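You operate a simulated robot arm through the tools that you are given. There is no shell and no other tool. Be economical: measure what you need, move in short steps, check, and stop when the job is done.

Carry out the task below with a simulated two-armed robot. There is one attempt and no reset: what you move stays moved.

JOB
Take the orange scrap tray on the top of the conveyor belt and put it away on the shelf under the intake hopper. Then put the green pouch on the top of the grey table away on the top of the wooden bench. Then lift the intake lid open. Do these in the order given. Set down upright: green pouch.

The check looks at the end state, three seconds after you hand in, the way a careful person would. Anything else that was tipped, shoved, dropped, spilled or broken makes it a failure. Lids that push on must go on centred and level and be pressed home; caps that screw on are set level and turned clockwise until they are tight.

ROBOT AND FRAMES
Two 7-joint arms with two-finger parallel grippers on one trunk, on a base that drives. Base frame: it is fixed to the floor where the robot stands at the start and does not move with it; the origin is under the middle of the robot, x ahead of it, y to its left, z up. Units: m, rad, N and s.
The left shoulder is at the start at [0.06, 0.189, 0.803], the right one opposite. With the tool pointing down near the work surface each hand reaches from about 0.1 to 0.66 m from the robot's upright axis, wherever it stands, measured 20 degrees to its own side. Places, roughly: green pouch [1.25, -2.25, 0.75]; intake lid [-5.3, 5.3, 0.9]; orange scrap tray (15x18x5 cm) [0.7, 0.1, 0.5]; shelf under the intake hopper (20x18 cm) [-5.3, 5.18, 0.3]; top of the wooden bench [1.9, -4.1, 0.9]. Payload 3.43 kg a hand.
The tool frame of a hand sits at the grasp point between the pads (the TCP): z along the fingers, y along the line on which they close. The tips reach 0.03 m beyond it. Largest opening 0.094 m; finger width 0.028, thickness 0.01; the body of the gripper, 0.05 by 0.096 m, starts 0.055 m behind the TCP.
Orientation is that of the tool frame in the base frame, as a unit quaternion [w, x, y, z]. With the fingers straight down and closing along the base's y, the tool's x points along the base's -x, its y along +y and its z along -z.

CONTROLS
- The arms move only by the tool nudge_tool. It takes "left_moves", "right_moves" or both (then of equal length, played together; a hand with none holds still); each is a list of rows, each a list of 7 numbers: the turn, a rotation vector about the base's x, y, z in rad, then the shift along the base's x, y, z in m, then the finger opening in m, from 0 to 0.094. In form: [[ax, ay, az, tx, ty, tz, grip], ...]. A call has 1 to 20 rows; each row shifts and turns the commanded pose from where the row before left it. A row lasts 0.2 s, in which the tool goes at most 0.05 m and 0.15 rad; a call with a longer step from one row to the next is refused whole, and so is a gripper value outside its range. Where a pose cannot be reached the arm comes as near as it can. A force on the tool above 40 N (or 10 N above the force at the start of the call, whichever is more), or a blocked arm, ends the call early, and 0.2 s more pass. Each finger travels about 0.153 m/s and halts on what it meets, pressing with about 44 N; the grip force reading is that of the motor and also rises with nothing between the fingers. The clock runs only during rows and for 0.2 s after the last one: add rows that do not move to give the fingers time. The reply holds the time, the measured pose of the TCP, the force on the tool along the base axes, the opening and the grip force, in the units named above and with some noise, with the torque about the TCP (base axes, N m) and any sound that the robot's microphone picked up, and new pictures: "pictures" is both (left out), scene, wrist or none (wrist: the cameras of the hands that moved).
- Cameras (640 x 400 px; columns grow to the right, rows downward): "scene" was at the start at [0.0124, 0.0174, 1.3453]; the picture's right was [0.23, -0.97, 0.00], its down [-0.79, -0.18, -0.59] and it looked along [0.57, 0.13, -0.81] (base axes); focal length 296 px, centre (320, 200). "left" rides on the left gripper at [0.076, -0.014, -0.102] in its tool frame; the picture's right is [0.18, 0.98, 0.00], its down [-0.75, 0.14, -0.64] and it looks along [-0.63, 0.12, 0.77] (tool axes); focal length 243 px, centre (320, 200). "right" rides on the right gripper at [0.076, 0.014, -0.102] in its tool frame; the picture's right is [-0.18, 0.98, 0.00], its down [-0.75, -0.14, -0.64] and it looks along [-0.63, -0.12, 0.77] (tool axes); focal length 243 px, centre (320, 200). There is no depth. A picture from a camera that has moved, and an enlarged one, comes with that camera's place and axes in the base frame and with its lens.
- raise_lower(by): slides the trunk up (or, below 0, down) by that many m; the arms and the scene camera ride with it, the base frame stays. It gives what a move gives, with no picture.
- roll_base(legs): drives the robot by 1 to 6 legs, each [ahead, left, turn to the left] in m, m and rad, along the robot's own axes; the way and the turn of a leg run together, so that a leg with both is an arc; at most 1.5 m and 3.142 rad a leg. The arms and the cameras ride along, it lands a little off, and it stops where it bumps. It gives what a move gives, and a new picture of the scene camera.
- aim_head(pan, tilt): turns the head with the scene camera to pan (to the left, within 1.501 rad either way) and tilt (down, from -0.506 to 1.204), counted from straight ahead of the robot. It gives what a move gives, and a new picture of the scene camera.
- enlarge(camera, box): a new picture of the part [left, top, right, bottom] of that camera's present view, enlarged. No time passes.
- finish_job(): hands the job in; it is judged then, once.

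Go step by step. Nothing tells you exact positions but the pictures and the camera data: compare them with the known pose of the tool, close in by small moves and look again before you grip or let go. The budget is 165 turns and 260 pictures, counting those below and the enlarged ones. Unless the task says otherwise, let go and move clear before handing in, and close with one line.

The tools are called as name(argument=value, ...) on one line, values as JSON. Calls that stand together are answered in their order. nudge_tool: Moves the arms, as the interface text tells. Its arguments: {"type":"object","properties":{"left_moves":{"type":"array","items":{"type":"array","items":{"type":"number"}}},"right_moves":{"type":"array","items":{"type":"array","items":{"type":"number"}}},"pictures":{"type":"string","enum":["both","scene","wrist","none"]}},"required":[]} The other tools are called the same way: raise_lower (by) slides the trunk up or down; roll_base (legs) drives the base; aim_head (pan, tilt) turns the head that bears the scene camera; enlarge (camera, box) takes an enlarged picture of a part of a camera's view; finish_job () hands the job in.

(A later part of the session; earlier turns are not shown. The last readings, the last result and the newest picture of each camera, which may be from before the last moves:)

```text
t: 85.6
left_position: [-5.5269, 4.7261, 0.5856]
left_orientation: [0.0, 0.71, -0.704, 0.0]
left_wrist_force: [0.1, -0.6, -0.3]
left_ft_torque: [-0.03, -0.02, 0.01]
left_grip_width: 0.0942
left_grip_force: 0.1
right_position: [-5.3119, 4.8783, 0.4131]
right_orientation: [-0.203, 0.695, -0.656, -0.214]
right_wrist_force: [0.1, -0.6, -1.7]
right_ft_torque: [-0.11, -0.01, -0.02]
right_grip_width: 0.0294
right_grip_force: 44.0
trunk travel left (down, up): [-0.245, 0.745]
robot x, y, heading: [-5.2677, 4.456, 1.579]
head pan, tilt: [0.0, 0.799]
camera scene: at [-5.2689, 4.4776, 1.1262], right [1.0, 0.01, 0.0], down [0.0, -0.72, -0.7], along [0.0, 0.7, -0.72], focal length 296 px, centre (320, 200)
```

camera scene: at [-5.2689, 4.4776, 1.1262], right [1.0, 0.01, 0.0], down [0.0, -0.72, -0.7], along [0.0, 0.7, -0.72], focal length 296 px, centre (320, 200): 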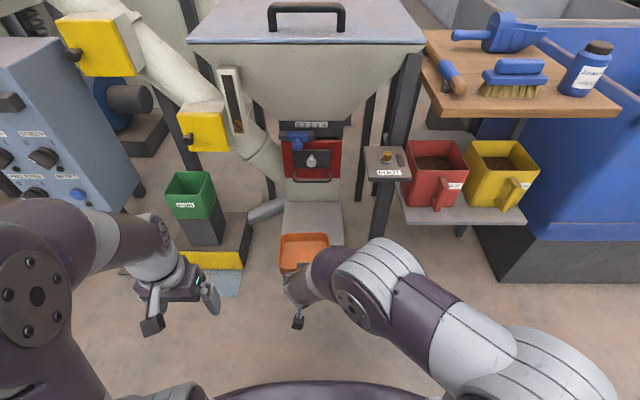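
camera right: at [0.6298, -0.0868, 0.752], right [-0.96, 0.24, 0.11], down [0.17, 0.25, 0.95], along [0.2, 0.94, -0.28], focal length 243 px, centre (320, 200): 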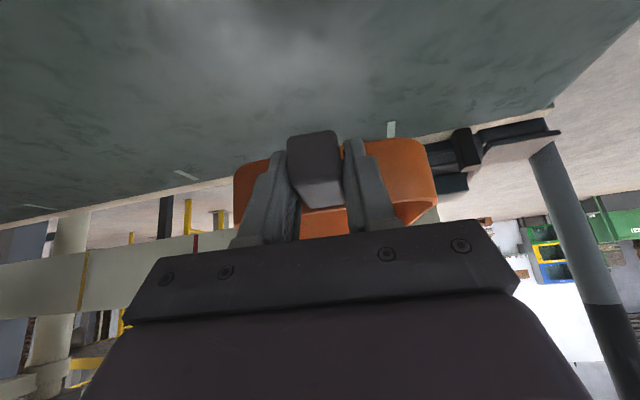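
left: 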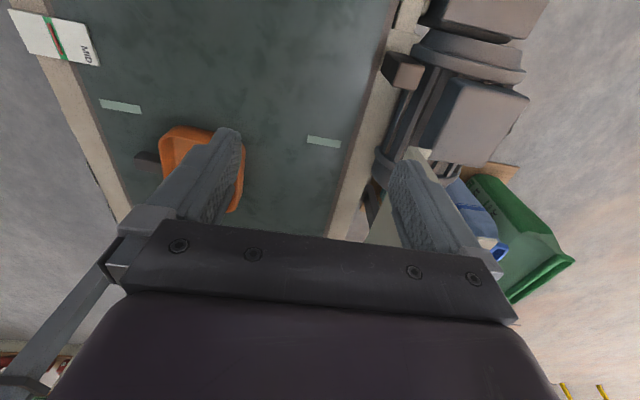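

nudge_tool(right_moves=[[0, 0, 0, 0.002, 0.025, -0.002, 0], [0, 0, 0, 0.002, 0.025, -0.002, 0], [0, 0, 0, 0.002, 0.025, -0.002, 0], [0, 0, 0, 0.002, 0.025, -0.002, 0], [0, 0, 0, 0, 0.025, 0, 0], [0, 0, 0, 0, 0.025, 0, 0], [0, 0, 0, 0, 0, 0, 0]], pictures="wrist")

enlarge(camera="scene", box=[220, 130, 400, 290])

```text
t: 87.2
left_position: [-5.5279, 4.7271, 0.5864]
left_orientation: [0.0, 0.709, -0.705, 0.001]
left_wrist_force: [0.0, -0.3, -0.2]
left_ft_torque: [0.0, 0.03, -0.01]
left_grip_width: 0.0942
left_grip_force: 0.1
right_position: [-5.3029, 5.0255, 0.4045]
right_orientation: [-0.202, 0.696, -0.656, -0.212]
right_wrist_force: [0.5, -0.1, -2.1]
right_ft_torque: [-0.08, 0.0, 0.0]
right_grip_width: 0.0297
right_grip_force: 43.9
trunk travel left (down, up): [-0.245, 0.745]
robot x, y, heading: [-5.2728, 4.457, 1.576]
head pan, tilt: [0.0, 0.799]
camera right: at [-5.3088, 4.905, 0.4468], right [-0.99, 0.1, 0.1], down [0.12, 0.27, 0.95], along [0.06, 0.96, -0.28], focal length 243 px, centre (320, 200)
```

right: 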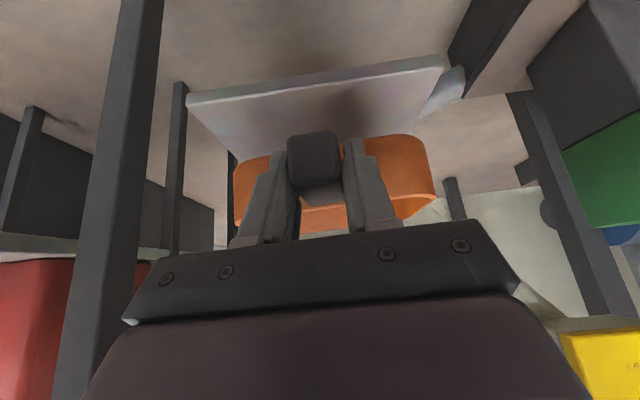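

```text
2.50 times, centred on (310, 210) of scene
camera zoom: at [-5.2689, 4.4777, 1.1262], right [1.0, 0.01, 0.0], down [0.0, -0.72, -0.7], along [0.0, 0.7, -0.72], focal length 739 px, centre (345, 175)
```

zoom: 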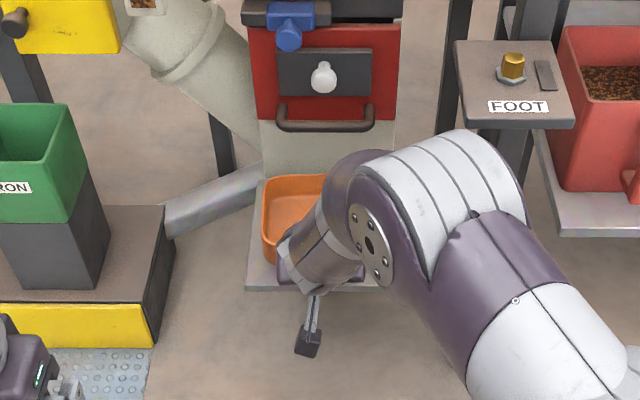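

The tray is lined up over the shelf. I'll go 8.5 cm further in and start down.

nudge_tool(right_moves=[[0, 0, 0, 0, 0.02, 0, 0], [0, 0, 0, 0, 0.02, 0, 0], [0, 0, 0, 0, 0.02, -0.005, 0], [0, 0, 0, 0, 0.015, -0.01, 0], [0, 0, 0, 0, 0.007, -0.015, 0], [0, 0, 0, 0, 0, -0.01, 0], [0, 0, 0, 0, 0, 0, 0]], pictures="wrist")

enlarge(camera="scene", box=[220, 130, 400, 290])

```text
t: 88.8
left_position: [-5.5264, 4.7271, 0.5864]
left_orientation: [0.0, 0.709, -0.705, 0.0]
left_wrist_force: [0.7, -0.2, -0.5]
left_ft_torque: [-0.01, 0.0, 0.03]
left_grip_width: 0.0938
left_grip_force: 0.1
right_position: [-5.303, 5.1087, 0.3631]
right_orientation: [-0.202, 0.695, -0.656, -0.212]
right_wrist_force: [-0.2, -0.6, -1.5]
right_ft_torque: [-0.09, -0.01, 0.0]
right_grip_width: 0.0297
right_grip_force: 44.1
trunk travel left (down, up): [-0.245, 0.745]
robot x, y, heading: [-5.2725, 4.4555, 1.577]
head pan, tilt: [0.0, 0.799]
camera right: at [-5.3105, 4.9879, 0.4061], right [-0.99, 0.1, 0.1], down [0.12, 0.27, 0.95], along [0.06, 0.96, -0.28], focal length 243 px, centre (320, 200)
```

right: 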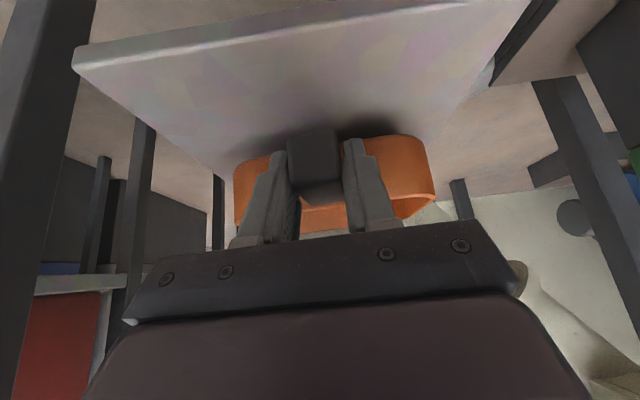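

```text
2.50 times, centred on (310, 210) of scene
camera zoom: at [-5.2689, 4.4776, 1.1262], right [1.0, 0.01, 0.0], down [0.0, -0.72, -0.7], along [0.0, 0.7, -0.72], focal length 739 px, centre (345, 175)
```

zoom: 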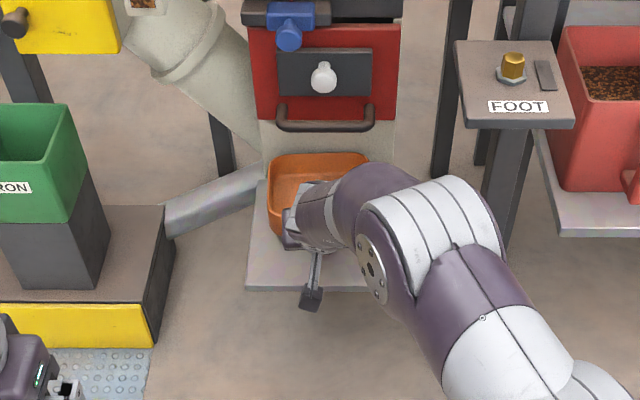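

Position looks right, with the whole tray inside the shelf. I'll lower gently until I feel contact.

nudge_tool(right_moves=[[0, 0, 0, 0, 0, -0.005, 0], [0, 0, 0, 0, 0, -0.005, 0], [0, 0, 0, 0, 0, -0.004, 0], [0, 0, 0, 0, 0, -0.004, 0]], pictures="wrist")

```text
t: 89.8
left_position: [-5.5268, 4.7261, 0.5869]
left_orientation: [-0.001, 0.709, -0.705, -0.001]
left_wrist_force: [0.5, -0.7, -0.3]
left_ft_torque: [0.0, -0.04, 0.02]
left_grip_width: 0.0939
left_grip_force: 0.2
right_position: [-5.3053, 5.1092, 0.3485]
right_orientation: [-0.203, 0.695, -0.655, -0.214]
right_wrist_force: [0.2, -1.1, 3.4]
right_ft_torque: [0.56, 0.16, 0.02]
right_grip_width: 0.0295
right_grip_force: 44.1
trunk travel left (down, up): [-0.245, 0.745]
robot x, y, heading: [-5.2695, 4.4557, 1.577]
head pan, tilt: [0.0, 0.799]
camera right: at [-5.3114, 4.9886, 0.3898], right [-0.99, 0.1, 0.1], down [0.12, 0.27, 0.96], along [0.06, 0.96, -0.28], focal length 243 px, centre (320, 200)
```

right: 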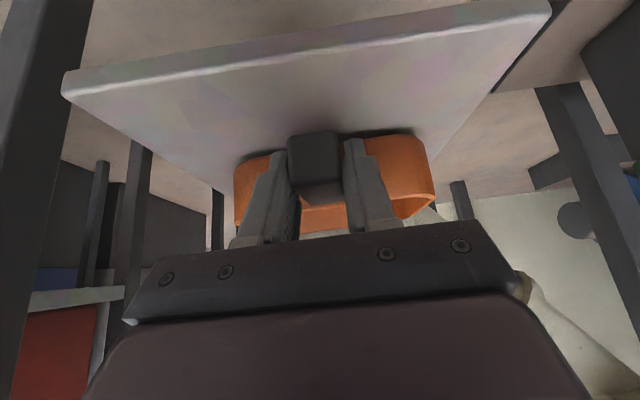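

The far edge has touched first. I'll ease down a little more with a slight nose-up turn so it lies flat, then open.

nudge_tool(right_moves=[[0.015, 0, 0, 0, 0, -0.002, 0], [0.015, 0, 0, 0, 0, -0.002, 0], [0, 0, 0, 0, 0, 0, 0]], pictures="wrist")

```text
t: 90.6
left_position: [-5.5264, 4.7255, 0.5861]
left_orientation: [0.0, 0.71, -0.705, 0.0]
left_wrist_force: [0.3, -0.3, -0.4]
left_ft_torque: [0.0, -0.01, 0.02]
left_grip_width: 0.0941
left_grip_force: 0.0
right_position: [-5.3039, 5.1079, 0.3428]
right_orientation: [-0.212, 0.692, -0.653, -0.222]
right_wrist_force: [0.6, 0.2, 2.3]
right_ft_torque: [0.65, 0.07, 0.03]
right_grip_width: 0.0295
right_grip_force: 44.1
trunk travel left (down, up): [-0.245, 0.745]
robot x, y, heading: [-5.2711, 4.4528, 1.577]
head pan, tilt: [0.0, 0.799]
camera right: at [-5.3113, 4.9862, 0.3815], right [-0.99, 0.09, 0.1], down [0.12, 0.24, 0.96], along [0.06, 0.97, -0.25], focal length 243 px, centre (320, 200)
```

right: 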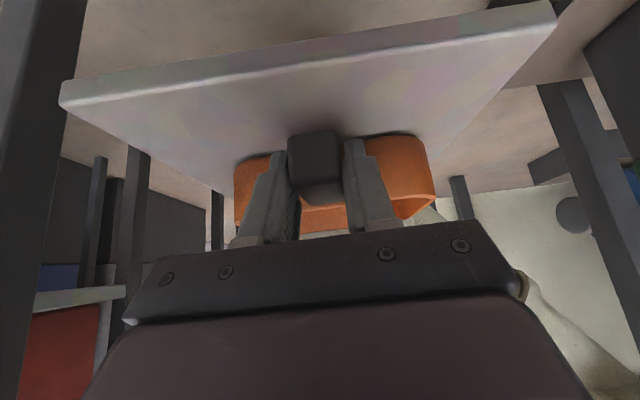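

nudge_tool(right_moves=[[0.02, 0, 0, 0, 0, -0.002, 0], [0.01, 0, 0, 0, 0, -0.003, 0], [0, 0, 0, 0, 0, -0.003, 0], [0, 0, 0, 0, 0, 0, 0]], pictures="wrist")

```text
t: 91.6
left_position: [-5.5268, 4.7238, 0.587]
left_orientation: [-0.002, 0.709, -0.705, -0.001]
left_wrist_force: [0.4, -0.4, -0.4]
left_ft_torque: [0.02, 0.01, 0.01]
left_grip_width: 0.094
left_grip_force: 0.1
right_position: [-5.3039, 5.1103, 0.3386]
right_orientation: [-0.225, 0.688, -0.649, -0.235]
right_wrist_force: [1.8, -3.6, 28.1]
right_ft_torque: [0.69, 0.06, 0.04]
right_grip_width: 0.0293
right_grip_force: 44.2
trunk travel left (down, up): [-0.245, 0.745]
robot x, y, heading: [-5.2715, 4.4571, 1.58]
head pan, tilt: [0.0, 0.799]
camera right: at [-5.3111, 4.9863, 0.3737], right [-0.99, 0.09, 0.11], down [0.13, 0.2, 0.97], along [0.06, 0.97, -0.21], focal length 243 px, centre (320, 200)
```

right: 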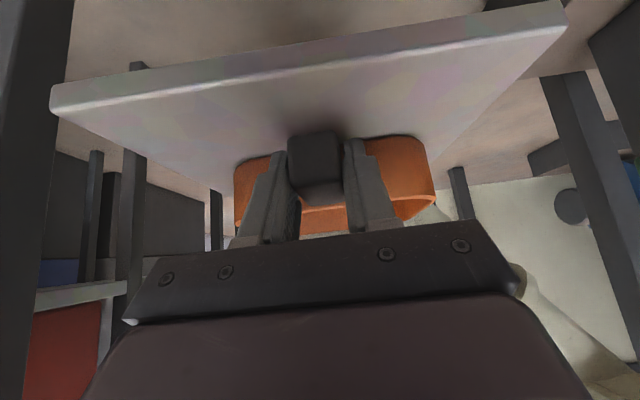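

The tray is fully seated at 28 N. I'll relax slightly, open, and back out.

nudge_tool(right_moves=[[0, 0, 0, 0, 0, 0.002, 0], [0, 0, 0, 0, 0, 0, 0.03], [0, 0, 0, 0, 0, 0, 0.05], [0, 0, 0, 0, 0, 0, 0.07], [0, 0, 0, 0, 0, 0, 0.07], [0, 0, 0, 0, -0.012, 0.016, 0.07], [0, 0, 0, 0, -0.012, 0.016, 0.07], [0, 0, 0, 0, -0.02, 0.02, 0.07], [0, 0, 0, 0, -0.03, 0.02, 0.07], [0, 0, 0, 0, -0.03, 0.0, 0.07], [0, 0, 0, 0, -0.03, 0, 0.07], [0, 0, 0, 0, -0.03, 0, 0.07], [0, 0, 0, 0, -0.03, 0, 0.07]])

```text
t: 94.4
left_position: [-5.5267, 4.7278, 0.5859]
left_orientation: [0.0, 0.709, -0.705, 0.0]
left_wrist_force: [0.9, -0.2, -0.3]
left_ft_torque: [0.04, 0.01, 0.02]
left_grip_width: 0.094
left_grip_force: 0.1
right_position: [-5.3042, 4.9115, 0.4095]
right_orientation: [-0.223, 0.689, -0.649, -0.233]
right_wrist_force: [-0.4, -0.4, 0.4]
right_ft_torque: [-0.04, 0.03, 0.02]
right_grip_width: 0.07
right_grip_force: 0.1
trunk travel left (down, up): [-0.245, 0.745]
robot x, y, heading: [-5.2682, 4.4578, 1.579]
head pan, tilt: [0.0, 0.799]
camera scene: at [-5.2689, 4.4773, 1.1262], right [1.0, 0.01, 0.0], down [0.0, -0.72, -0.7], along [0.0, 0.7, -0.72], focal length 296 px, centre (320, 200)
camera right: at [-5.3105, 4.7896, 0.4443], right [-0.99, 0.09, 0.11], down [0.12, 0.21, 0.97], along [0.06, 0.97, -0.22], focal length 243 px, centre (320, 200)
```

scene: 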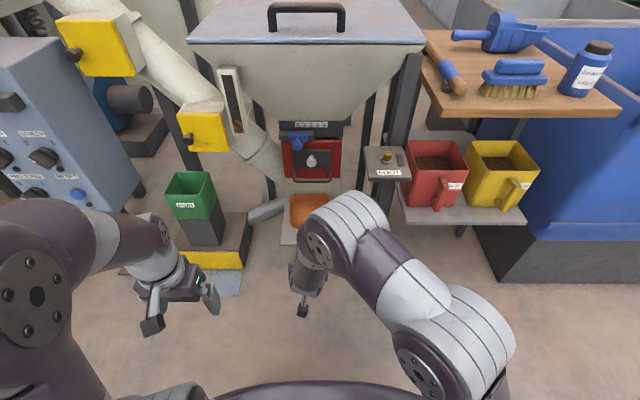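
right: 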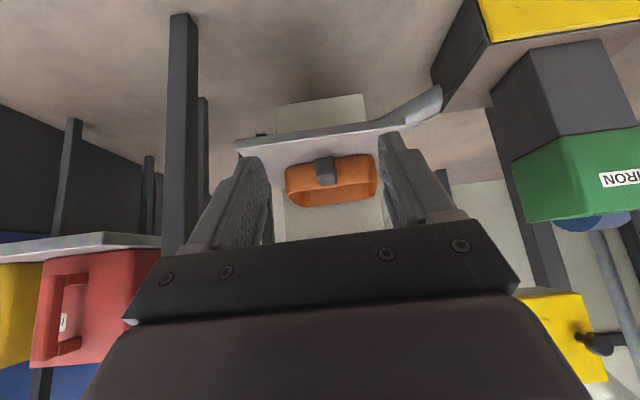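

The tray sits cleanly on the shelf. Next I'll raise the trunk and retrace the known-clear route backwards toward the conveyor and the grey table.

roll_base(legs=[[-0.36, 0, 0]])

raise_lower(by=0.3)

roll_base(legs=[[0, -1.49, 0], [0, 0, 1.095], [-1.4, 0, 0], [-1.4, 0, 0], [-1.2, 0, 0]])

```text
t: 96.7
left_position: [-5.5251, 4.3688, 0.5868]
left_orientation: [0.001, 0.709, -0.705, 0.001]
left_wrist_force: [-0.5, -0.1, 0.1]
left_ft_torque: [0.0, 0.02, 0.01]
left_grip_width: 0.094
left_grip_force: 0.1
right_position: [-5.3015, 4.554, 0.4082]
right_orientation: [-0.223, 0.689, -0.649, -0.233]
right_wrist_force: [0.9, -0.1, -0.5]
right_ft_torque: [0.01, 0.01, -0.02]
right_grip_width: 0.0702
right_grip_force: 0.0
trunk travel left (down, up): [-0.245, 0.745]
robot x, y, heading: [-5.2646, 4.0978, 1.574]
head pan, tilt: [0.0, 0.799]
camera scene: at [-5.2669, 4.1182, 1.1262], right [1.0, 0.0, 0.0], down [0.0, -0.72, -0.7], along [0.0, 0.7, -0.72], focal length 296 px, centre (320, 200)
```

scene: 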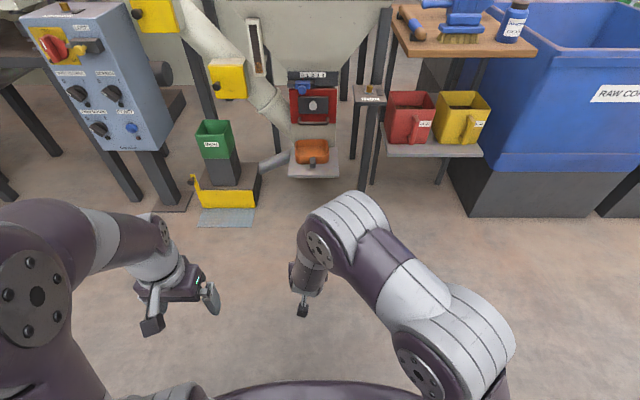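

```text
t: 99.7
left_position: [-5.5251, 4.3672, 0.8852]
left_orientation: [0.0, 0.709, -0.705, 0.001]
left_wrist_force: [0.7, 0.4, 1.4]
left_ft_torque: [-0.04, 0.02, -0.01]
left_grip_width: 0.0941
left_grip_force: 0.0
right_position: [-5.3028, 4.5534, 0.7089]
right_orientation: [-0.224, 0.688, -0.65, -0.232]
right_wrist_force: [0.5, 0.3, -0.6]
right_ft_torque: [0.01, -0.01, 0.03]
right_grip_width: 0.0699
right_grip_force: 0.2
trunk travel left (down, up): [-0.545, 0.445]
robot x, y, heading: [-5.2686, 4.0988, 1.572]
head pan, tilt: [0.0, 0.799]
```

```text
t: 128.6
left_position: [-0.5395, 2.2476, 0.886]
left_orientation: [0.0, 0.976, -0.217, 0.0]
left_wrist_force: [-0.3, -0.3, 0.4]
left_ft_torque: [0.01, 0.0, 0.0]
left_grip_width: 0.0941
left_grip_force: 0.1
right_position: [-0.6131, 2.5275, 0.7087]
right_orientation: [-0.065, 0.929, -0.18, -0.316]
right_wrist_force: [-0.1, -0.5, 0.5]
right_ft_torque: [-0.03, 0.02, 0.0]
right_grip_width: 0.07
right_grip_force: 0.2
trunk travel left (down, up): [-0.545, 0.445]
robot x, y, heading: [-0.1855, 2.3621, 2.709]
head pan, tilt: [0.0, 0.799]
camera scene: at [-0.2024, 2.3733, 1.4262], right [0.42, 0.91, 0.0], down [0.65, -0.3, -0.7], along [-0.63, 0.29, -0.72], focal length 296 px, centre (320, 200)
```

scene: 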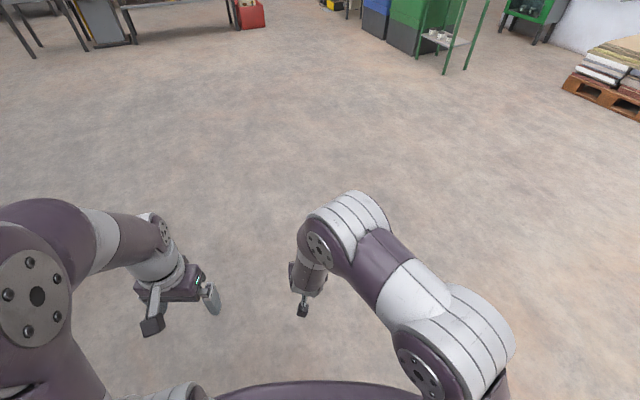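

roll_base(legs=[[0, 0, -1.135], [-0.6, 0, 0]])

```text
t: 134.8
left_position: [-0.4324, 2.0359, 0.8849]
left_orientation: [0.001, 0.711, -0.703, 0.001]
left_wrist_force: [-0.7, 0.6, 0.2]
left_ft_torque: [0.01, 0.0, -0.01]
left_grip_width: 0.094
left_grip_force: 0.1
right_position: [-0.2115, 2.2239, 0.7093]
right_orientation: [-0.223, 0.69, -0.648, -0.233]
right_wrist_force: [-0.1, -1.1, 0.8]
right_ft_torque: [0.01, 0.0, 0.0]
right_grip_width: 0.0696
right_grip_force: 0.1
trunk travel left (down, up): [-0.545, 0.445]
robot x, y, heading: [-0.1744, 1.7641, 1.581]
head pan, tilt: [0.0, 0.799]
camera scene: at [-0.1737, 1.7876, 1.4262], right [1.0, 0.01, 0.0], down [0.01, -0.72, -0.7], along [-0.01, 0.7, -0.72], focal length 296 px, centre (320, 200)
```

scene: 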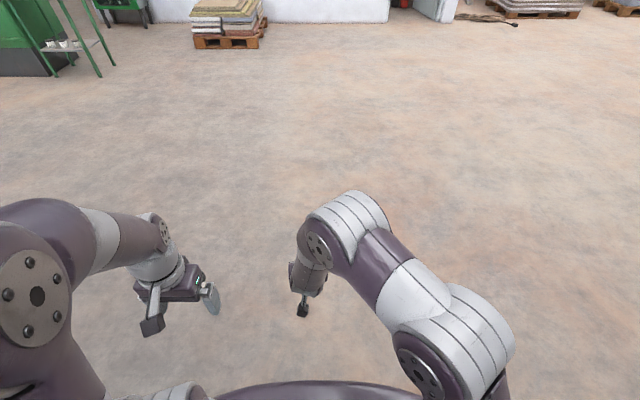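

roll_base(legs=[[-0.6, 0.03, -0.008], [-1.13, 0, 0]])

```text
t: 143.5
left_position: [-0.4413, 0.3113, 0.8868]
left_orientation: [-0.001, 0.712, -0.702, -0.001]
left_wrist_force: [-0.4, 0.3, 1.2]
left_ft_torque: [0.01, 0.01, 0.01]
left_grip_width: 0.094
left_grip_force: 0.0
right_position: [-0.2212, 0.4999, 0.7105]
right_orientation: [-0.222, 0.692, -0.646, -0.234]
right_wrist_force: [-0.2, 0.4, 0.9]
right_ft_torque: [0.01, 0.0, -0.01]
right_grip_width: 0.0701
right_grip_force: 0.0
trunk travel left (down, up): [-0.545, 0.445]
robot x, y, heading: [-0.1822, 0.043, 1.59]
head pan, tilt: [0.0, 0.799]
camera scene: at [-0.1814, 0.0638, 1.4262], right [1.0, 0.02, 0.0], down [0.01, -0.72, -0.7], along [-0.01, 0.7, -0.72], focal length 296 px, centre (320, 200)
```

scene: 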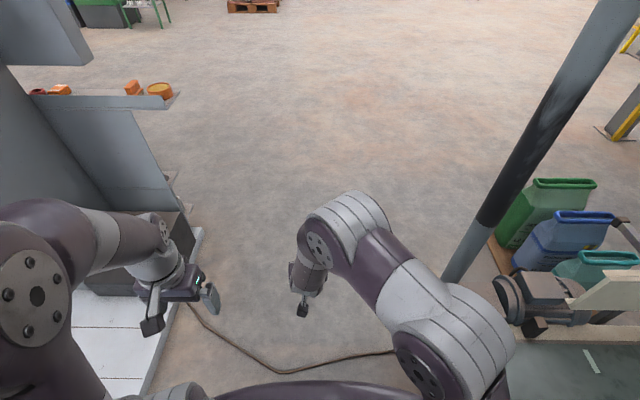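

roll_base(legs=[[0, 0, -1.57], [0.12, 0, 0]])

aim_head(pan=-0.9, tilt=0.7)

```text
t: 148.6
left_position: [0.2076, 0.3011, 0.8857]
left_orientation: [-0.001, -0.002, 1.0, -0.001]
left_wrist_force: [0.6, -0.7, -0.6]
left_ft_torque: [0.02, -0.01, -0.01]
left_grip_width: 0.094
left_grip_force: 0.1
right_position: [0.3933, 0.0791, 0.7083]
right_orientation: [0.321, -0.029, 0.947, 0.007]
right_wrist_force: [0.5, -0.3, 0.0]
right_ft_torque: [-0.01, -0.01, -0.01]
right_grip_width: 0.0703
right_grip_force: 0.1
trunk travel left (down, up): [-0.545, 0.445]
robot x, y, heading: [-0.0626, 0.0425, 0.007]
head pan, tilt: [0.0, 0.799]
camera scene: at [-0.0398, 0.0445, 1.4262], right [0.01, -1.0, 0.0], down [-0.72, 0.0, -0.7], along [0.7, 0.0, -0.72], focal length 296 px, centre (320, 200)
```

scene: 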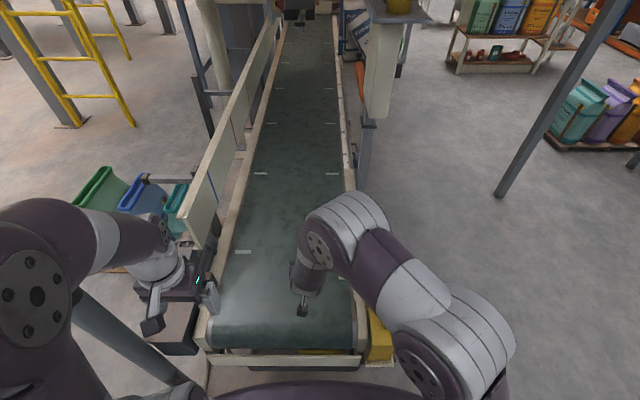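

```text
t: 149.8
left_position: [0.2069, 0.3013, 0.8869]
left_orientation: [0.001, -0.003, 1.0, 0.0]
left_wrist_force: [-0.6, 0.3, -0.2]
left_ft_torque: [0.04, -0.01, 0.02]
left_grip_width: 0.0941
left_grip_force: 0.1
right_position: [0.3929, 0.0789, 0.7085]
right_orientation: [0.321, -0.029, 0.947, 0.007]
right_wrist_force: [1.3, -0.3, 0.6]
right_ft_torque: [0.0, -0.01, 0.01]
right_grip_width: 0.07
right_grip_force: 0.0
trunk travel left (down, up): [-0.545, 0.445]
robot x, y, heading: [-0.0628, 0.0417, 0.006]
head pan, tilt: [-0.901, 0.7]
camera scene: at [-0.069, -0.0222, 1.4345], right [-0.78, -0.63, 0.0], down [-0.4, 0.5, -0.76], along [0.48, -0.6, -0.64], focal length 296 px, centre (320, 200)
```

scene: 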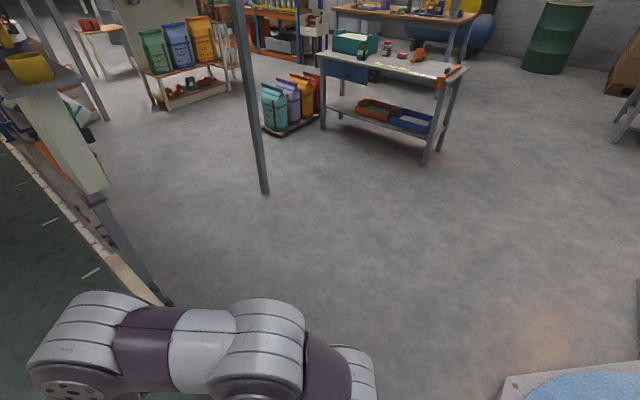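

enlarge(camera="scene", box=[310, 10, 480, 120])

```text
3.64 times, centred on (395, 65) of scene
camera zoom: at [-0.069, -0.0222, 1.4345], right [-0.78, -0.63, 0.0], down [-0.4, 0.5, -0.76], along [0.48, -0.6, -0.64], focal length 1075 px, centre (47, 691)
```

zoom: 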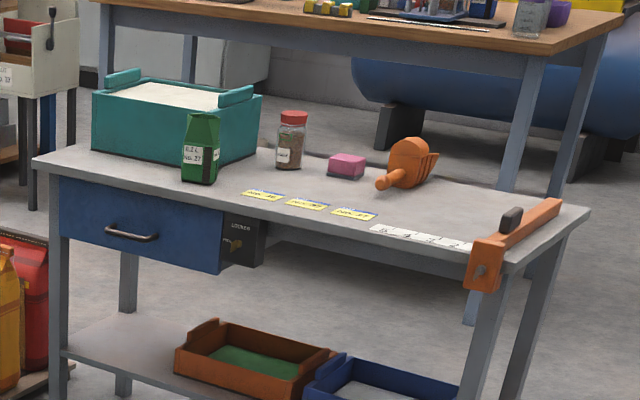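

The green pouch stands near the front edge of the grey table. I'll strafe right, turn to face the table, and sidle along in front of it, keeping clear of the post at (1.4, -1.16).

roll_base(legs=[[0, -1.4, 0], [0, 0, -1.577], [0.27, 0.5, 0], [0, 0.7, 0]])

aim_head(pan=0.15, tilt=0.75)

```text
t: 167.0
left_position: [1.3487, -1.9744, 0.8866]
left_orientation: [-0.001, 0.722, 0.692, 0.0]
left_wrist_force: [-0.4, -0.3, 0.0]
left_ft_torque: [0.02, 0.0, 0.02]
left_grip_width: 0.0938
left_grip_force: 0.2
right_position: [1.1171, -2.1519, 0.7101]
right_orientation: [0.227, 0.666, 0.673, -0.229]
right_wrist_force: [0.6, -0.6, -0.4]
right_ft_torque: [-0.02, -0.01, 0.01]
right_grip_width: 0.0701
right_grip_force: 0.1
trunk travel left (down, up): [-0.545, 0.445]
robot x, y, heading: [1.1052, -1.6961, -1.612]
head pan, tilt: [-0.901, 0.7]
camera scene: at [1.0394, -1.6826, 1.4345], right [-0.59, 0.81, 0.0], down [0.52, 0.38, -0.77], along [-0.62, -0.45, -0.64], focal length 296 px, centre (320, 200)
```

scene: 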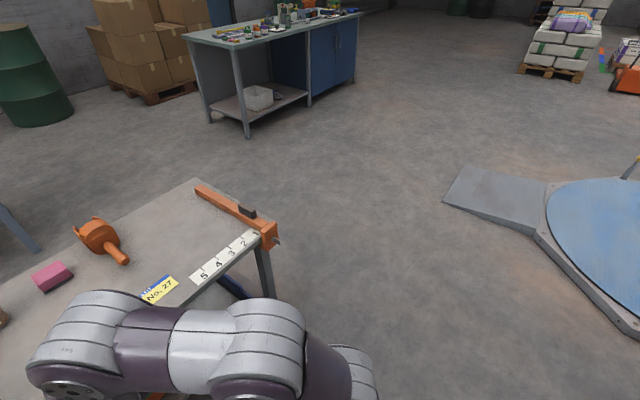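

```text
t: 168.3
left_position: [1.3468, -1.9761, 0.8871]
left_orientation: [0.0, 0.722, 0.692, 0.0]
left_wrist_force: [0.2, -0.1, 0.6]
left_ft_torque: [-0.04, -0.01, 0.01]
left_grip_width: 0.0939
left_grip_force: 0.1
right_position: [1.1165, -2.1528, 0.7087]
right_orientation: [0.227, 0.665, 0.673, -0.228]
right_wrist_force: [0.1, -0.6, 0.0]
right_ft_torque: [0.01, 0.02, -0.01]
right_grip_width: 0.0701
right_grip_force: 0.1
trunk travel left (down, up): [-0.545, 0.445]
robot x, y, heading: [1.1036, -1.6915, -1.613]
head pan, tilt: [0.15, 0.75]
camera scene: at [1.1164, -1.7151, 1.4302], right [-0.99, -0.11, 0.0], down [-0.07, 0.68, -0.73], along [0.08, -0.73, -0.68], focal length 296 px, centre (320, 200)
```

scene: 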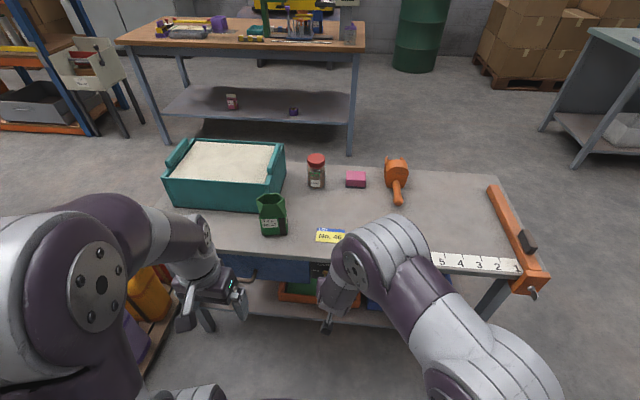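

enlarge(camera="scene", box=[200, 140, 360, 260])

enlarge(camera="left", box=[0, 0, 640, 400])

```text
3.33 times, centred on (280, 200) of scene
camera zoom: at [1.1164, -1.7151, 1.4302], right [-0.99, -0.11, 0.0], down [-0.07, 0.68, -0.73], along [0.08, -0.73, -0.68], focal length 985 px, centre (453, 200)
```

zoom: 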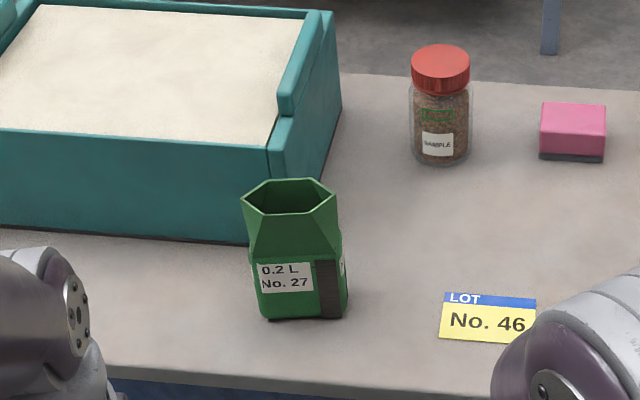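

```text
1.00 times, centred on (320, 200) of left (not enlarged: the box is as wide or as high as the picture)
camera zoom: at [1.3368, -1.9, 0.9896], right [0.99, 0.14, 0.0], down [0.11, -0.76, 0.64], along [0.09, -0.63, -0.77], focal length 243 px, centre (320, 200)
```

zoom: 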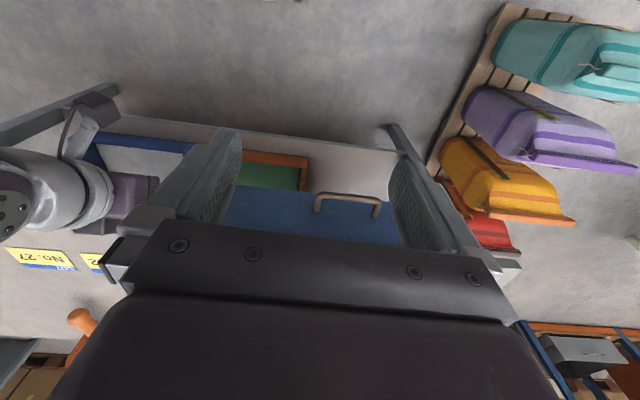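

The pouch has an open gable top and stands at about (1.31, -2.29) on a 0.75 m table. I'll raise the trunk, line up straight in front of it, and take a closer look.

raise_lower(by=0.12)

roll_base(legs=[[0, 0.22, 0.04]])

aim_head(pan=0.0, tilt=0.85)

enlarge(camera="scene", box=[240, 130, 400, 250])

```text
t: 169.8
left_position: [1.3478, -1.976, 1.0061]
left_orientation: [0.0, 0.722, 0.692, 0.0]
left_wrist_force: [0.2, -0.1, 1.0]
left_ft_torque: [-0.01, 0.01, 0.0]
left_grip_width: 0.0941
left_grip_force: 0.0
right_position: [1.1166, -2.151, 0.8288]
right_orientation: [0.227, 0.665, 0.673, -0.229]
right_wrist_force: [-0.4, -0.4, 0.6]
right_ft_torque: [-0.03, 0.01, 0.0]
right_grip_width: 0.07
right_grip_force: 0.0
trunk travel left (down, up): [-0.665, 0.325]
robot x, y, heading: [1.1062, -1.6929, -1.61]
head pan, tilt: [0.15, 0.75]
```

```text
t: 171.4
left_position: [1.5816, -1.9706, 1.0062]
left_orientation: [0.0, 0.708, 0.706, 0.0]
left_wrist_force: [-0.1, 1.2, -0.3]
left_ft_torque: [-0.01, 0.0, -0.03]
left_grip_width: 0.0938
left_grip_force: 0.1
right_position: [1.3565, -2.1545, 0.8287]
right_orientation: [0.232, 0.651, 0.687, -0.224]
right_wrist_force: [-0.1, 0.5, -0.1]
right_ft_torque: [0.03, 0.04, 0.01]
right_grip_width: 0.0699
right_grip_force: 0.1
trunk travel left (down, up): [-0.665, 0.325]
robot x, y, heading: [1.3244, -1.6974, -1.575]
head pan, tilt: [0.15, 0.75]
camera scene: at [1.3387, -1.7193, 1.5502], right [-0.99, -0.15, 0.0], down [-0.1, 0.67, -0.73], along [0.11, -0.72, -0.68], focal length 296 px, centre (320, 200)
```

scene: 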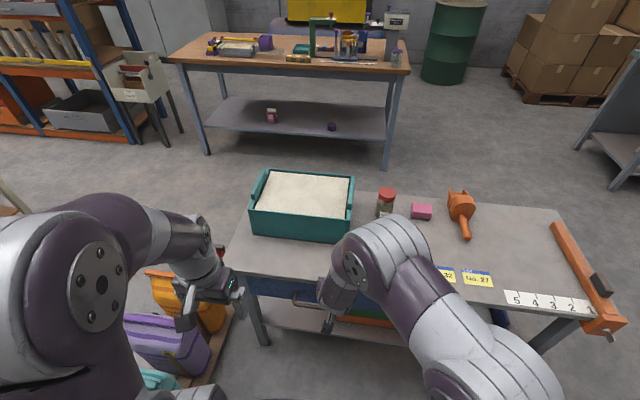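

```text
t: 172.2
left_position: [1.5792, -1.9698, 1.0074]
left_orientation: [0.0, 0.708, 0.706, 0.001]
left_wrist_force: [0.9, 0.3, -0.5]
left_ft_torque: [-0.01, 0.0, 0.03]
left_grip_width: 0.0941
left_grip_force: 0.0
right_position: [1.3564, -2.1559, 0.8297]
right_orientation: [0.231, 0.652, 0.687, -0.223]
right_wrist_force: [-0.7, -0.2, 0.4]
right_ft_torque: [-0.02, -0.01, -0.01]
right_grip_width: 0.0699
right_grip_force: 0.0
trunk travel left (down, up): [-0.665, 0.325]
robot x, y, heading: [1.3223, -1.6986, -1.573]
head pan, tilt: [0.0, 0.85]
camera scene: at [1.3257, -1.7156, 1.5422], right [-1.0, 0.0, 0.0], down [0.0, 0.75, -0.66], along [0.0, -0.66, -0.75], focal length 296 px, centre (320, 200)
```

scene: 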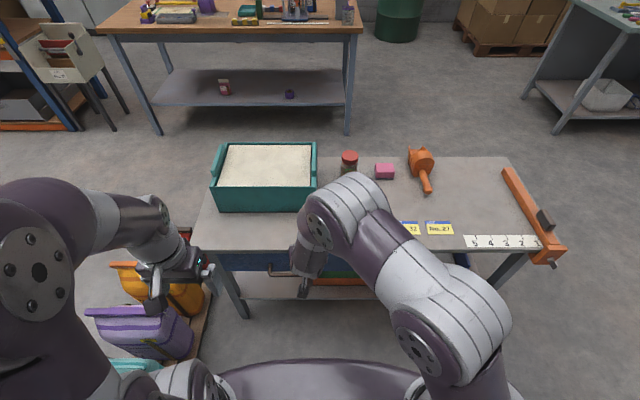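

```text
3.33 times, centred on (320, 190) of scene
camera zoom: at [1.3257, -1.7156, 1.5422], right [-1.0, 0.0, 0.0], down [0.0, 0.75, -0.66], along [0.0, -0.66, -0.75], focal length 985 px, centre (320, 233)
```

zoom: 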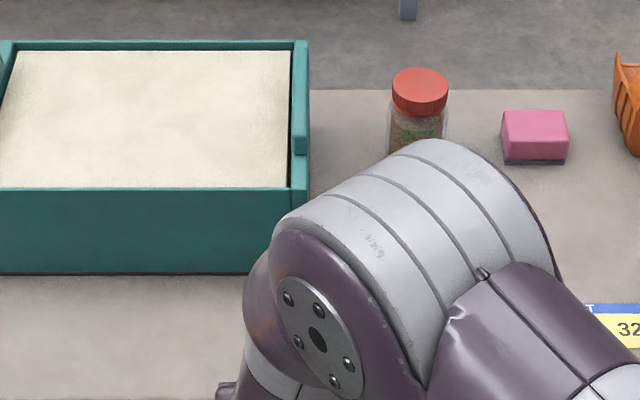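

The arm hides the pouch. I'll shift the right hand aside and back to see it.

nudge_tool(right_moves=[[0, 0, 0, -0.03, 0.02, 0, 0.094], [0, 0, 0, -0.03, 0.02, 0, 0.094], [0, 0, 0, -0.04, 0.02, 0, 0.094], [0, 0, 0, -0.04, 0.02, 0, 0.094], [0, 0, 0, -0.04, 0, 0, 0.094], [0, 0, 0, 0, 0, 0, 0.094]], pictures="wrist")

enlarge(camera="scene", box=[240, 160, 400, 260])

```text
t: 173.6
left_position: [1.5791, -1.9688, 1.0065]
left_orientation: [0.001, 0.708, 0.706, -0.001]
left_wrist_force: [-0.2, -0.4, 0.3]
left_ft_torque: [0.0, -0.04, 0.01]
left_grip_width: 0.094
left_grip_force: 0.0
right_position: [1.1773, -2.0742, 0.8278]
right_orientation: [0.231, 0.651, 0.687, -0.225]
right_wrist_force: [0.5, 1.1, 0.0]
right_ft_torque: [-0.02, -0.02, -0.01]
right_grip_width: 0.0937
right_grip_force: 0.0
trunk travel left (down, up): [-0.665, 0.325]
robot x, y, heading: [1.3283, -1.6998, -1.573]
head pan, tilt: [0.0, 0.85]
camera right: at [1.1875, -1.9501, 0.8634], right [0.99, -0.1, 0.11], down [-0.12, -0.21, 0.97], along [-0.07, -0.97, -0.22], focal length 243 px, centre (320, 200)
```

right: 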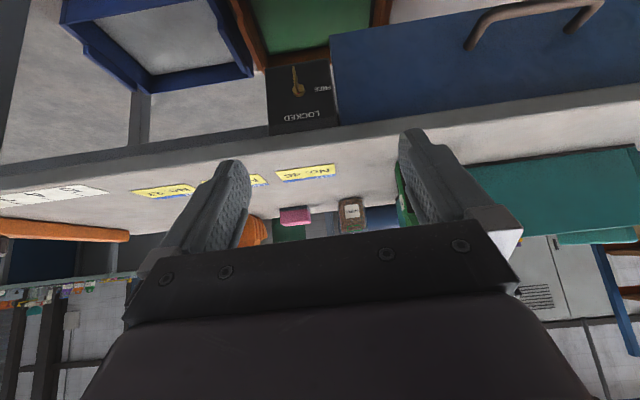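

```text
4.00 times, centred on (320, 210) of scene
camera zoom: at [1.3266, -1.7151, 1.5422], right [-1.0, 0.0, 0.0], down [0.0, 0.75, -0.66], along [0.0, -0.66, -0.75], focal length 1182 px, centre (320, 160)
```

zoom: 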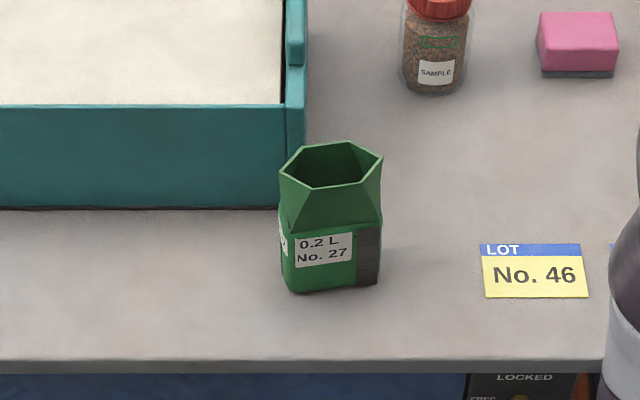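

The pouch is yawed about 8° and about 7.4 cm wide, with its centre near (1.318, -2.30). I'll pitch the right hand further forward, match the yaw, and come to a spot just in front of it.

nudge_tool(right_moves=[[0, 0, 0.1, 0, 0, 0.02, 0.094], [-0.149, -0.02, 0, 0, 0, 0.02, 0.094], [-0.149, -0.02, 0, 0.03, 0, 0, 0.094], [0, 0, 0, 0.03, -0.02, 0, 0.094], [0, 0, 0, 0.03, -0.03, 0, 0.094], [0, 0, 0, 0.03, -0.03, 0, 0.094], [0, 0, 0, 0.008, -0.03, 0, 0.094], [0, 0, 0, 0, 0, 0, 0.094]])

enlarge(camera="right", box=[160, 60, 480, 260])

```text
t: 175.3
left_position: [1.5801, -1.9701, 1.0063]
left_orientation: [0.001, 0.708, 0.707, 0.0]
left_wrist_force: [0.6, 0.7, 0.5]
left_ft_torque: [0.01, 0.02, 0.01]
left_grip_width: 0.0939
left_grip_force: 0.1
right_position: [1.3045, -2.1858, 0.8694]
right_orientation: [0.345, 0.578, 0.674, -0.304]
right_wrist_force: [0.1, -0.2, -0.1]
right_ft_torque: [0.0, 0.0, -0.01]
right_grip_width: 0.0936
right_grip_force: 0.0
trunk travel left (down, up): [-0.665, 0.325]
robot x, y, heading: [1.3275, -1.6961, -1.574]
head pan, tilt: [0.0, 0.85]
camera scene: at [1.3258, -1.7149, 1.5422], right [-1.0, 0.0, 0.0], down [0.0, 0.75, -0.66], along [0.0, -0.66, -0.75], focal length 296 px, centre (320, 200)
camera right: at [1.3011, -2.0568, 0.867], right [0.99, 0.04, 0.14], down [-0.14, 0.07, 0.99], along [0.03, -1.0, 0.08], focal length 243 px, centre (320, 200)
```

scene: 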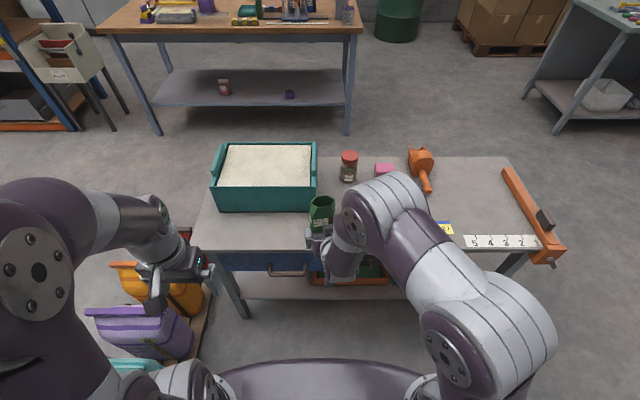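
right: 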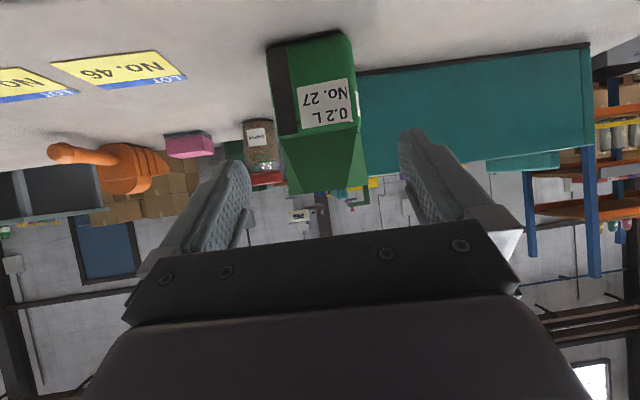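

```text
2.00 times, centred on (320, 160) of right
camera zoom: at [1.3011, -2.0568, 0.867], right [0.99, 0.04, 0.14], down [-0.14, 0.07, 0.99], along [0.03, -1.0, 0.08], focal length 485 px, centre (320, 280)
```

zoom: 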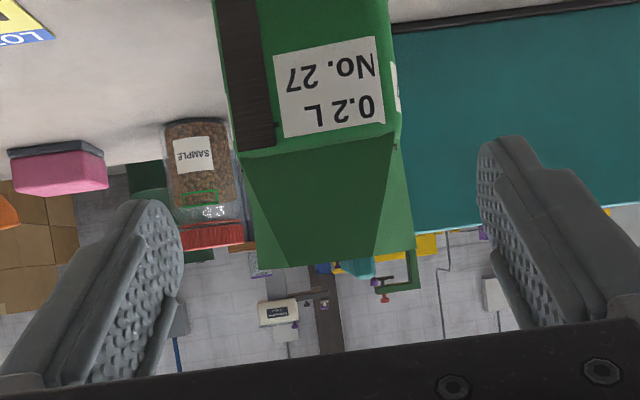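

The pouch is between the finger lines and the yaw matches. I'll advance along the finger direction halfway and check.

nudge_tool(right_moves=[[0, 0, 0, 0.002, -0.015, -0.01, 0.094], [0, 0, 0, 0.002, -0.015, -0.01, 0.094], [0, 0, 0, 0.002, -0.015, -0.01, 0.094], [0, 0, 0, 0.002, -0.015, -0.01, 0.094], [0, 0, 0, 0, 0, 0, 0.094]])

enlarge(camera="scene", box=[240, 160, 400, 260])

```text
t: 176.6
left_position: [1.5792, -1.97, 1.0068]
left_orientation: [0.001, 0.708, 0.707, 0.001]
left_wrist_force: [0.4, -0.3, -0.4]
left_ft_torque: [-0.02, -0.01, 0.0]
left_grip_width: 0.0947
left_grip_force: 0.1
right_position: [1.312, -2.2465, 0.8298]
right_orientation: [0.346, 0.578, 0.673, -0.305]
right_wrist_force: [-0.1, 0.1, -0.2]
right_ft_torque: [0.0, 0.0, -0.01]
right_grip_width: 0.0939
right_grip_force: 0.1
trunk travel left (down, up): [-0.665, 0.325]
robot x, y, heading: [1.3246, -1.6992, -1.57]
head pan, tilt: [0.0, 0.85]
camera scene: at [1.3255, -1.7151, 1.5422], right [-1.0, 0.0, 0.0], down [0.0, 0.75, -0.66], along [0.0, -0.66, -0.75], focal length 296 px, centre (320, 200)
camera right: at [1.3083, -2.1179, 0.8264], right [0.99, 0.04, 0.14], down [-0.14, 0.07, 0.99], along [0.03, -1.0, 0.08], focal length 243 px, centre (320, 200)
```

scene: 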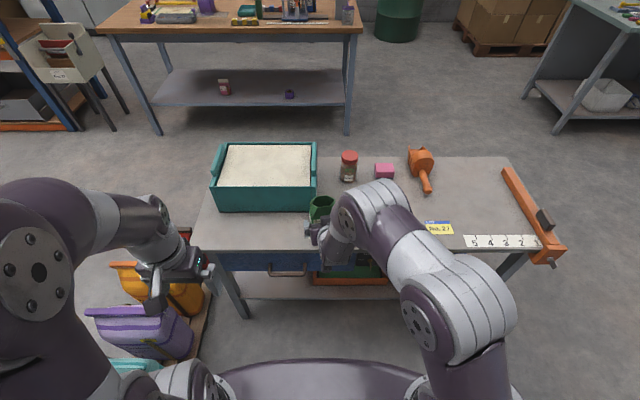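
right: 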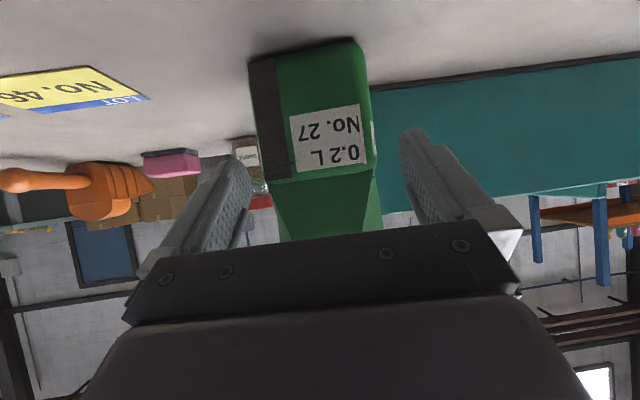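

```text
4.00 times, centred on (320, 210) of scene
camera zoom: at [1.3255, -1.7151, 1.5422], right [-1.0, 0.0, 0.0], down [0.0, 0.75, -0.66], along [0.0, -0.66, -0.75], focal length 1182 px, centre (320, 160)
```

zoom: 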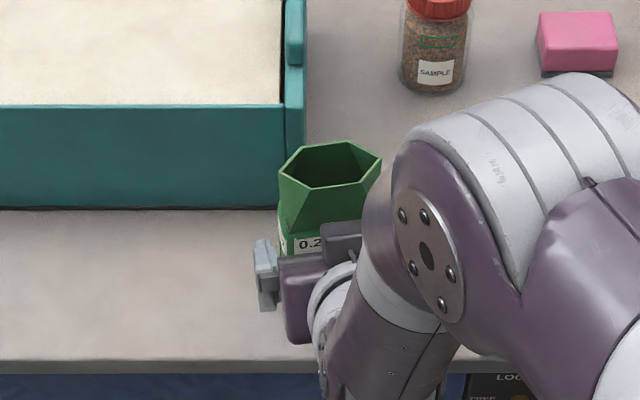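

nudge_tool(right_moves=[[0, 0, 0, 0.002, -0.014, -0.01, 0.094], [0, 0, 0, 0.002, -0.013, -0.009, 0.094], [0, 0, 0, 0.002, -0.013, -0.009, 0.094], [0, 0, 0, 0.001, -0.012, -0.007, 0.094], [0, 0, 0, 0, 0, 0, 0.094]])

enlarge(camera="scene", box=[240, 160, 400, 260])

```text
t: 177.8
left_position: [1.5793, -1.9699, 1.0062]
left_orientation: [0.0, 0.708, 0.707, 0.0]
left_wrist_force: [0.4, 0.7, 0.2]
left_ft_torque: [-0.02, -0.01, 0.02]
left_grip_width: 0.0938
left_grip_force: 0.1
right_position: [1.3185, -2.2966, 0.7952]
right_orientation: [0.345, 0.578, 0.674, -0.304]
right_wrist_force: [0.1, 0.7, 0.4]
right_ft_torque: [0.06, -0.04, 0.01]
right_grip_width: 0.0942
right_grip_force: 0.1
trunk travel left (down, up): [-0.665, 0.325]
robot x, y, heading: [1.325, -1.6953, -1.571]
head pan, tilt: [0.0, 0.85]
camera scene: at [1.3256, -1.7152, 1.5422], right [-1.0, 0.0, 0.0], down [0.0, 0.75, -0.66], along [0.0, -0.66, -0.75], focal length 296 px, centre (320, 200)
camera right: at [1.316, -2.1678, 0.7915], right [0.99, 0.04, 0.14], down [-0.14, 0.07, 0.99], along [0.03, -1.0, 0.08], focal length 243 px, centre (320, 200)
```

scene: 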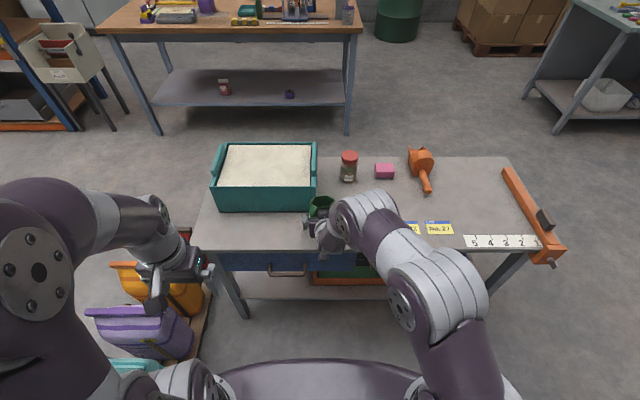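
right: 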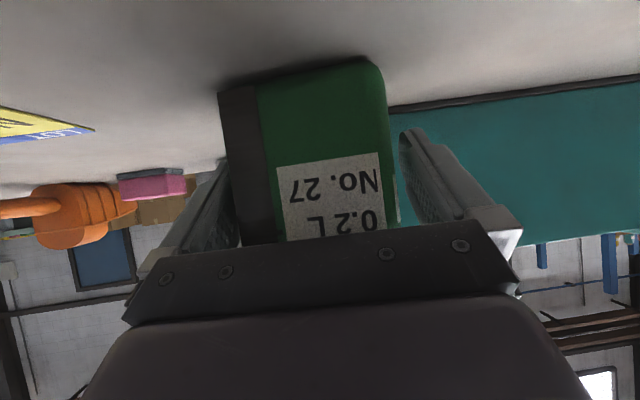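

```text
4.00 times, centred on (320, 210) of scene
camera zoom: at [1.3256, -1.7152, 1.5422], right [-1.0, 0.0, 0.0], down [0.0, 0.75, -0.66], along [0.0, -0.66, -0.75], focal length 1182 px, centre (320, 160)
```

zoom: 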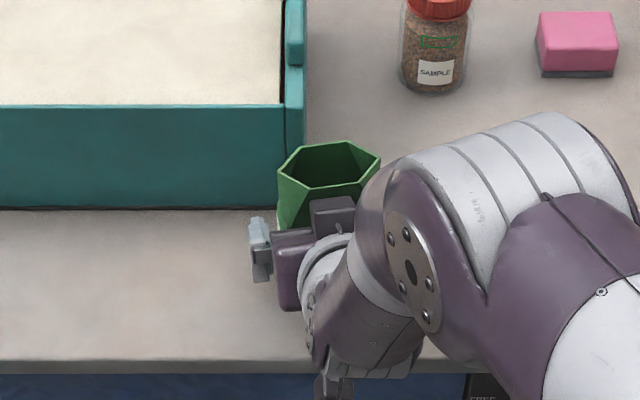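

The pouch is between the fingers. I'll nudge 3 mm toward it to centre, then close.

nudge_tool(right_moves=[[0, 0, 0, -0.003, 0, 0, 0.094], [0, 0, 0, 0, 0, 0, 0.08], [0, 0, 0, 0, 0, 0, 0.07], [0, 0, 0, 0, 0, 0, 0.06], [0, 0, 0, 0, 0, 0, 0.06], [0, 0, 0, 0, 0, 0, 0.06]])

```text
t: 179.2
left_position: [1.5798, -1.9706, 1.0074]
left_orientation: [0.0, 0.708, 0.706, 0.0]
left_wrist_force: [0.8, 0.4, 0.7]
left_ft_torque: [0.01, 0.0, 0.0]
left_grip_width: 0.0941
left_grip_force: 0.1
right_position: [1.3155, -2.2966, 0.7937]
right_orientation: [0.346, 0.578, 0.674, -0.304]
right_wrist_force: [-0.3, -0.2, 0.1]
right_ft_torque: [0.04, -0.03, -0.01]
right_grip_width: 0.0831
right_grip_force: 44.4
trunk travel left (down, up): [-0.665, 0.325]
robot x, y, heading: [1.3267, -1.6993, -1.574]
head pan, tilt: [0.0, 0.85]
camera scene: at [1.3256, -1.7156, 1.5422], right [-1.0, 0.0, 0.0], down [0.0, 0.75, -0.66], along [0.0, -0.66, -0.75], focal length 296 px, centre (320, 200)
camera right: at [1.3122, -2.1679, 0.7917], right [0.99, 0.04, 0.14], down [-0.14, 0.07, 0.99], along [0.03, -1.0, 0.08], focal length 243 px, centre (320, 200)
```

scene: 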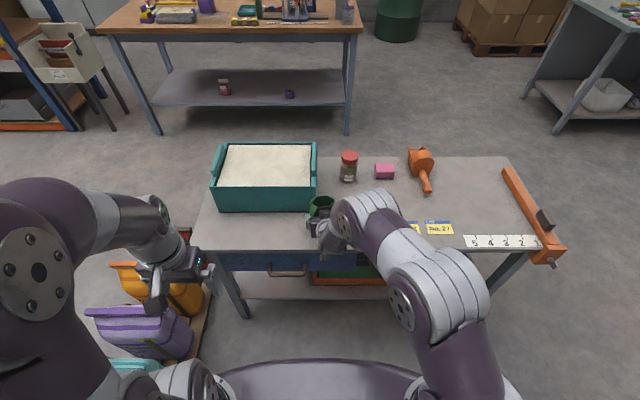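
right: 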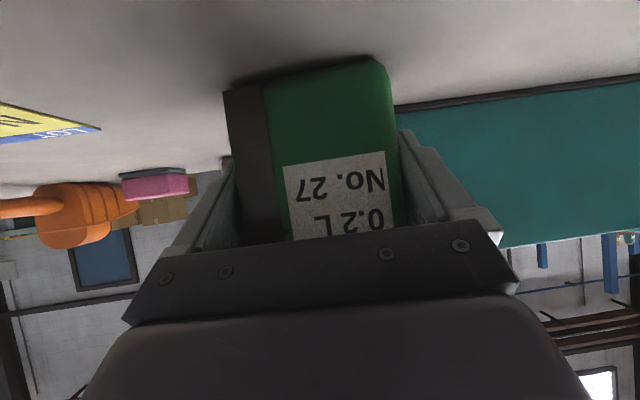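

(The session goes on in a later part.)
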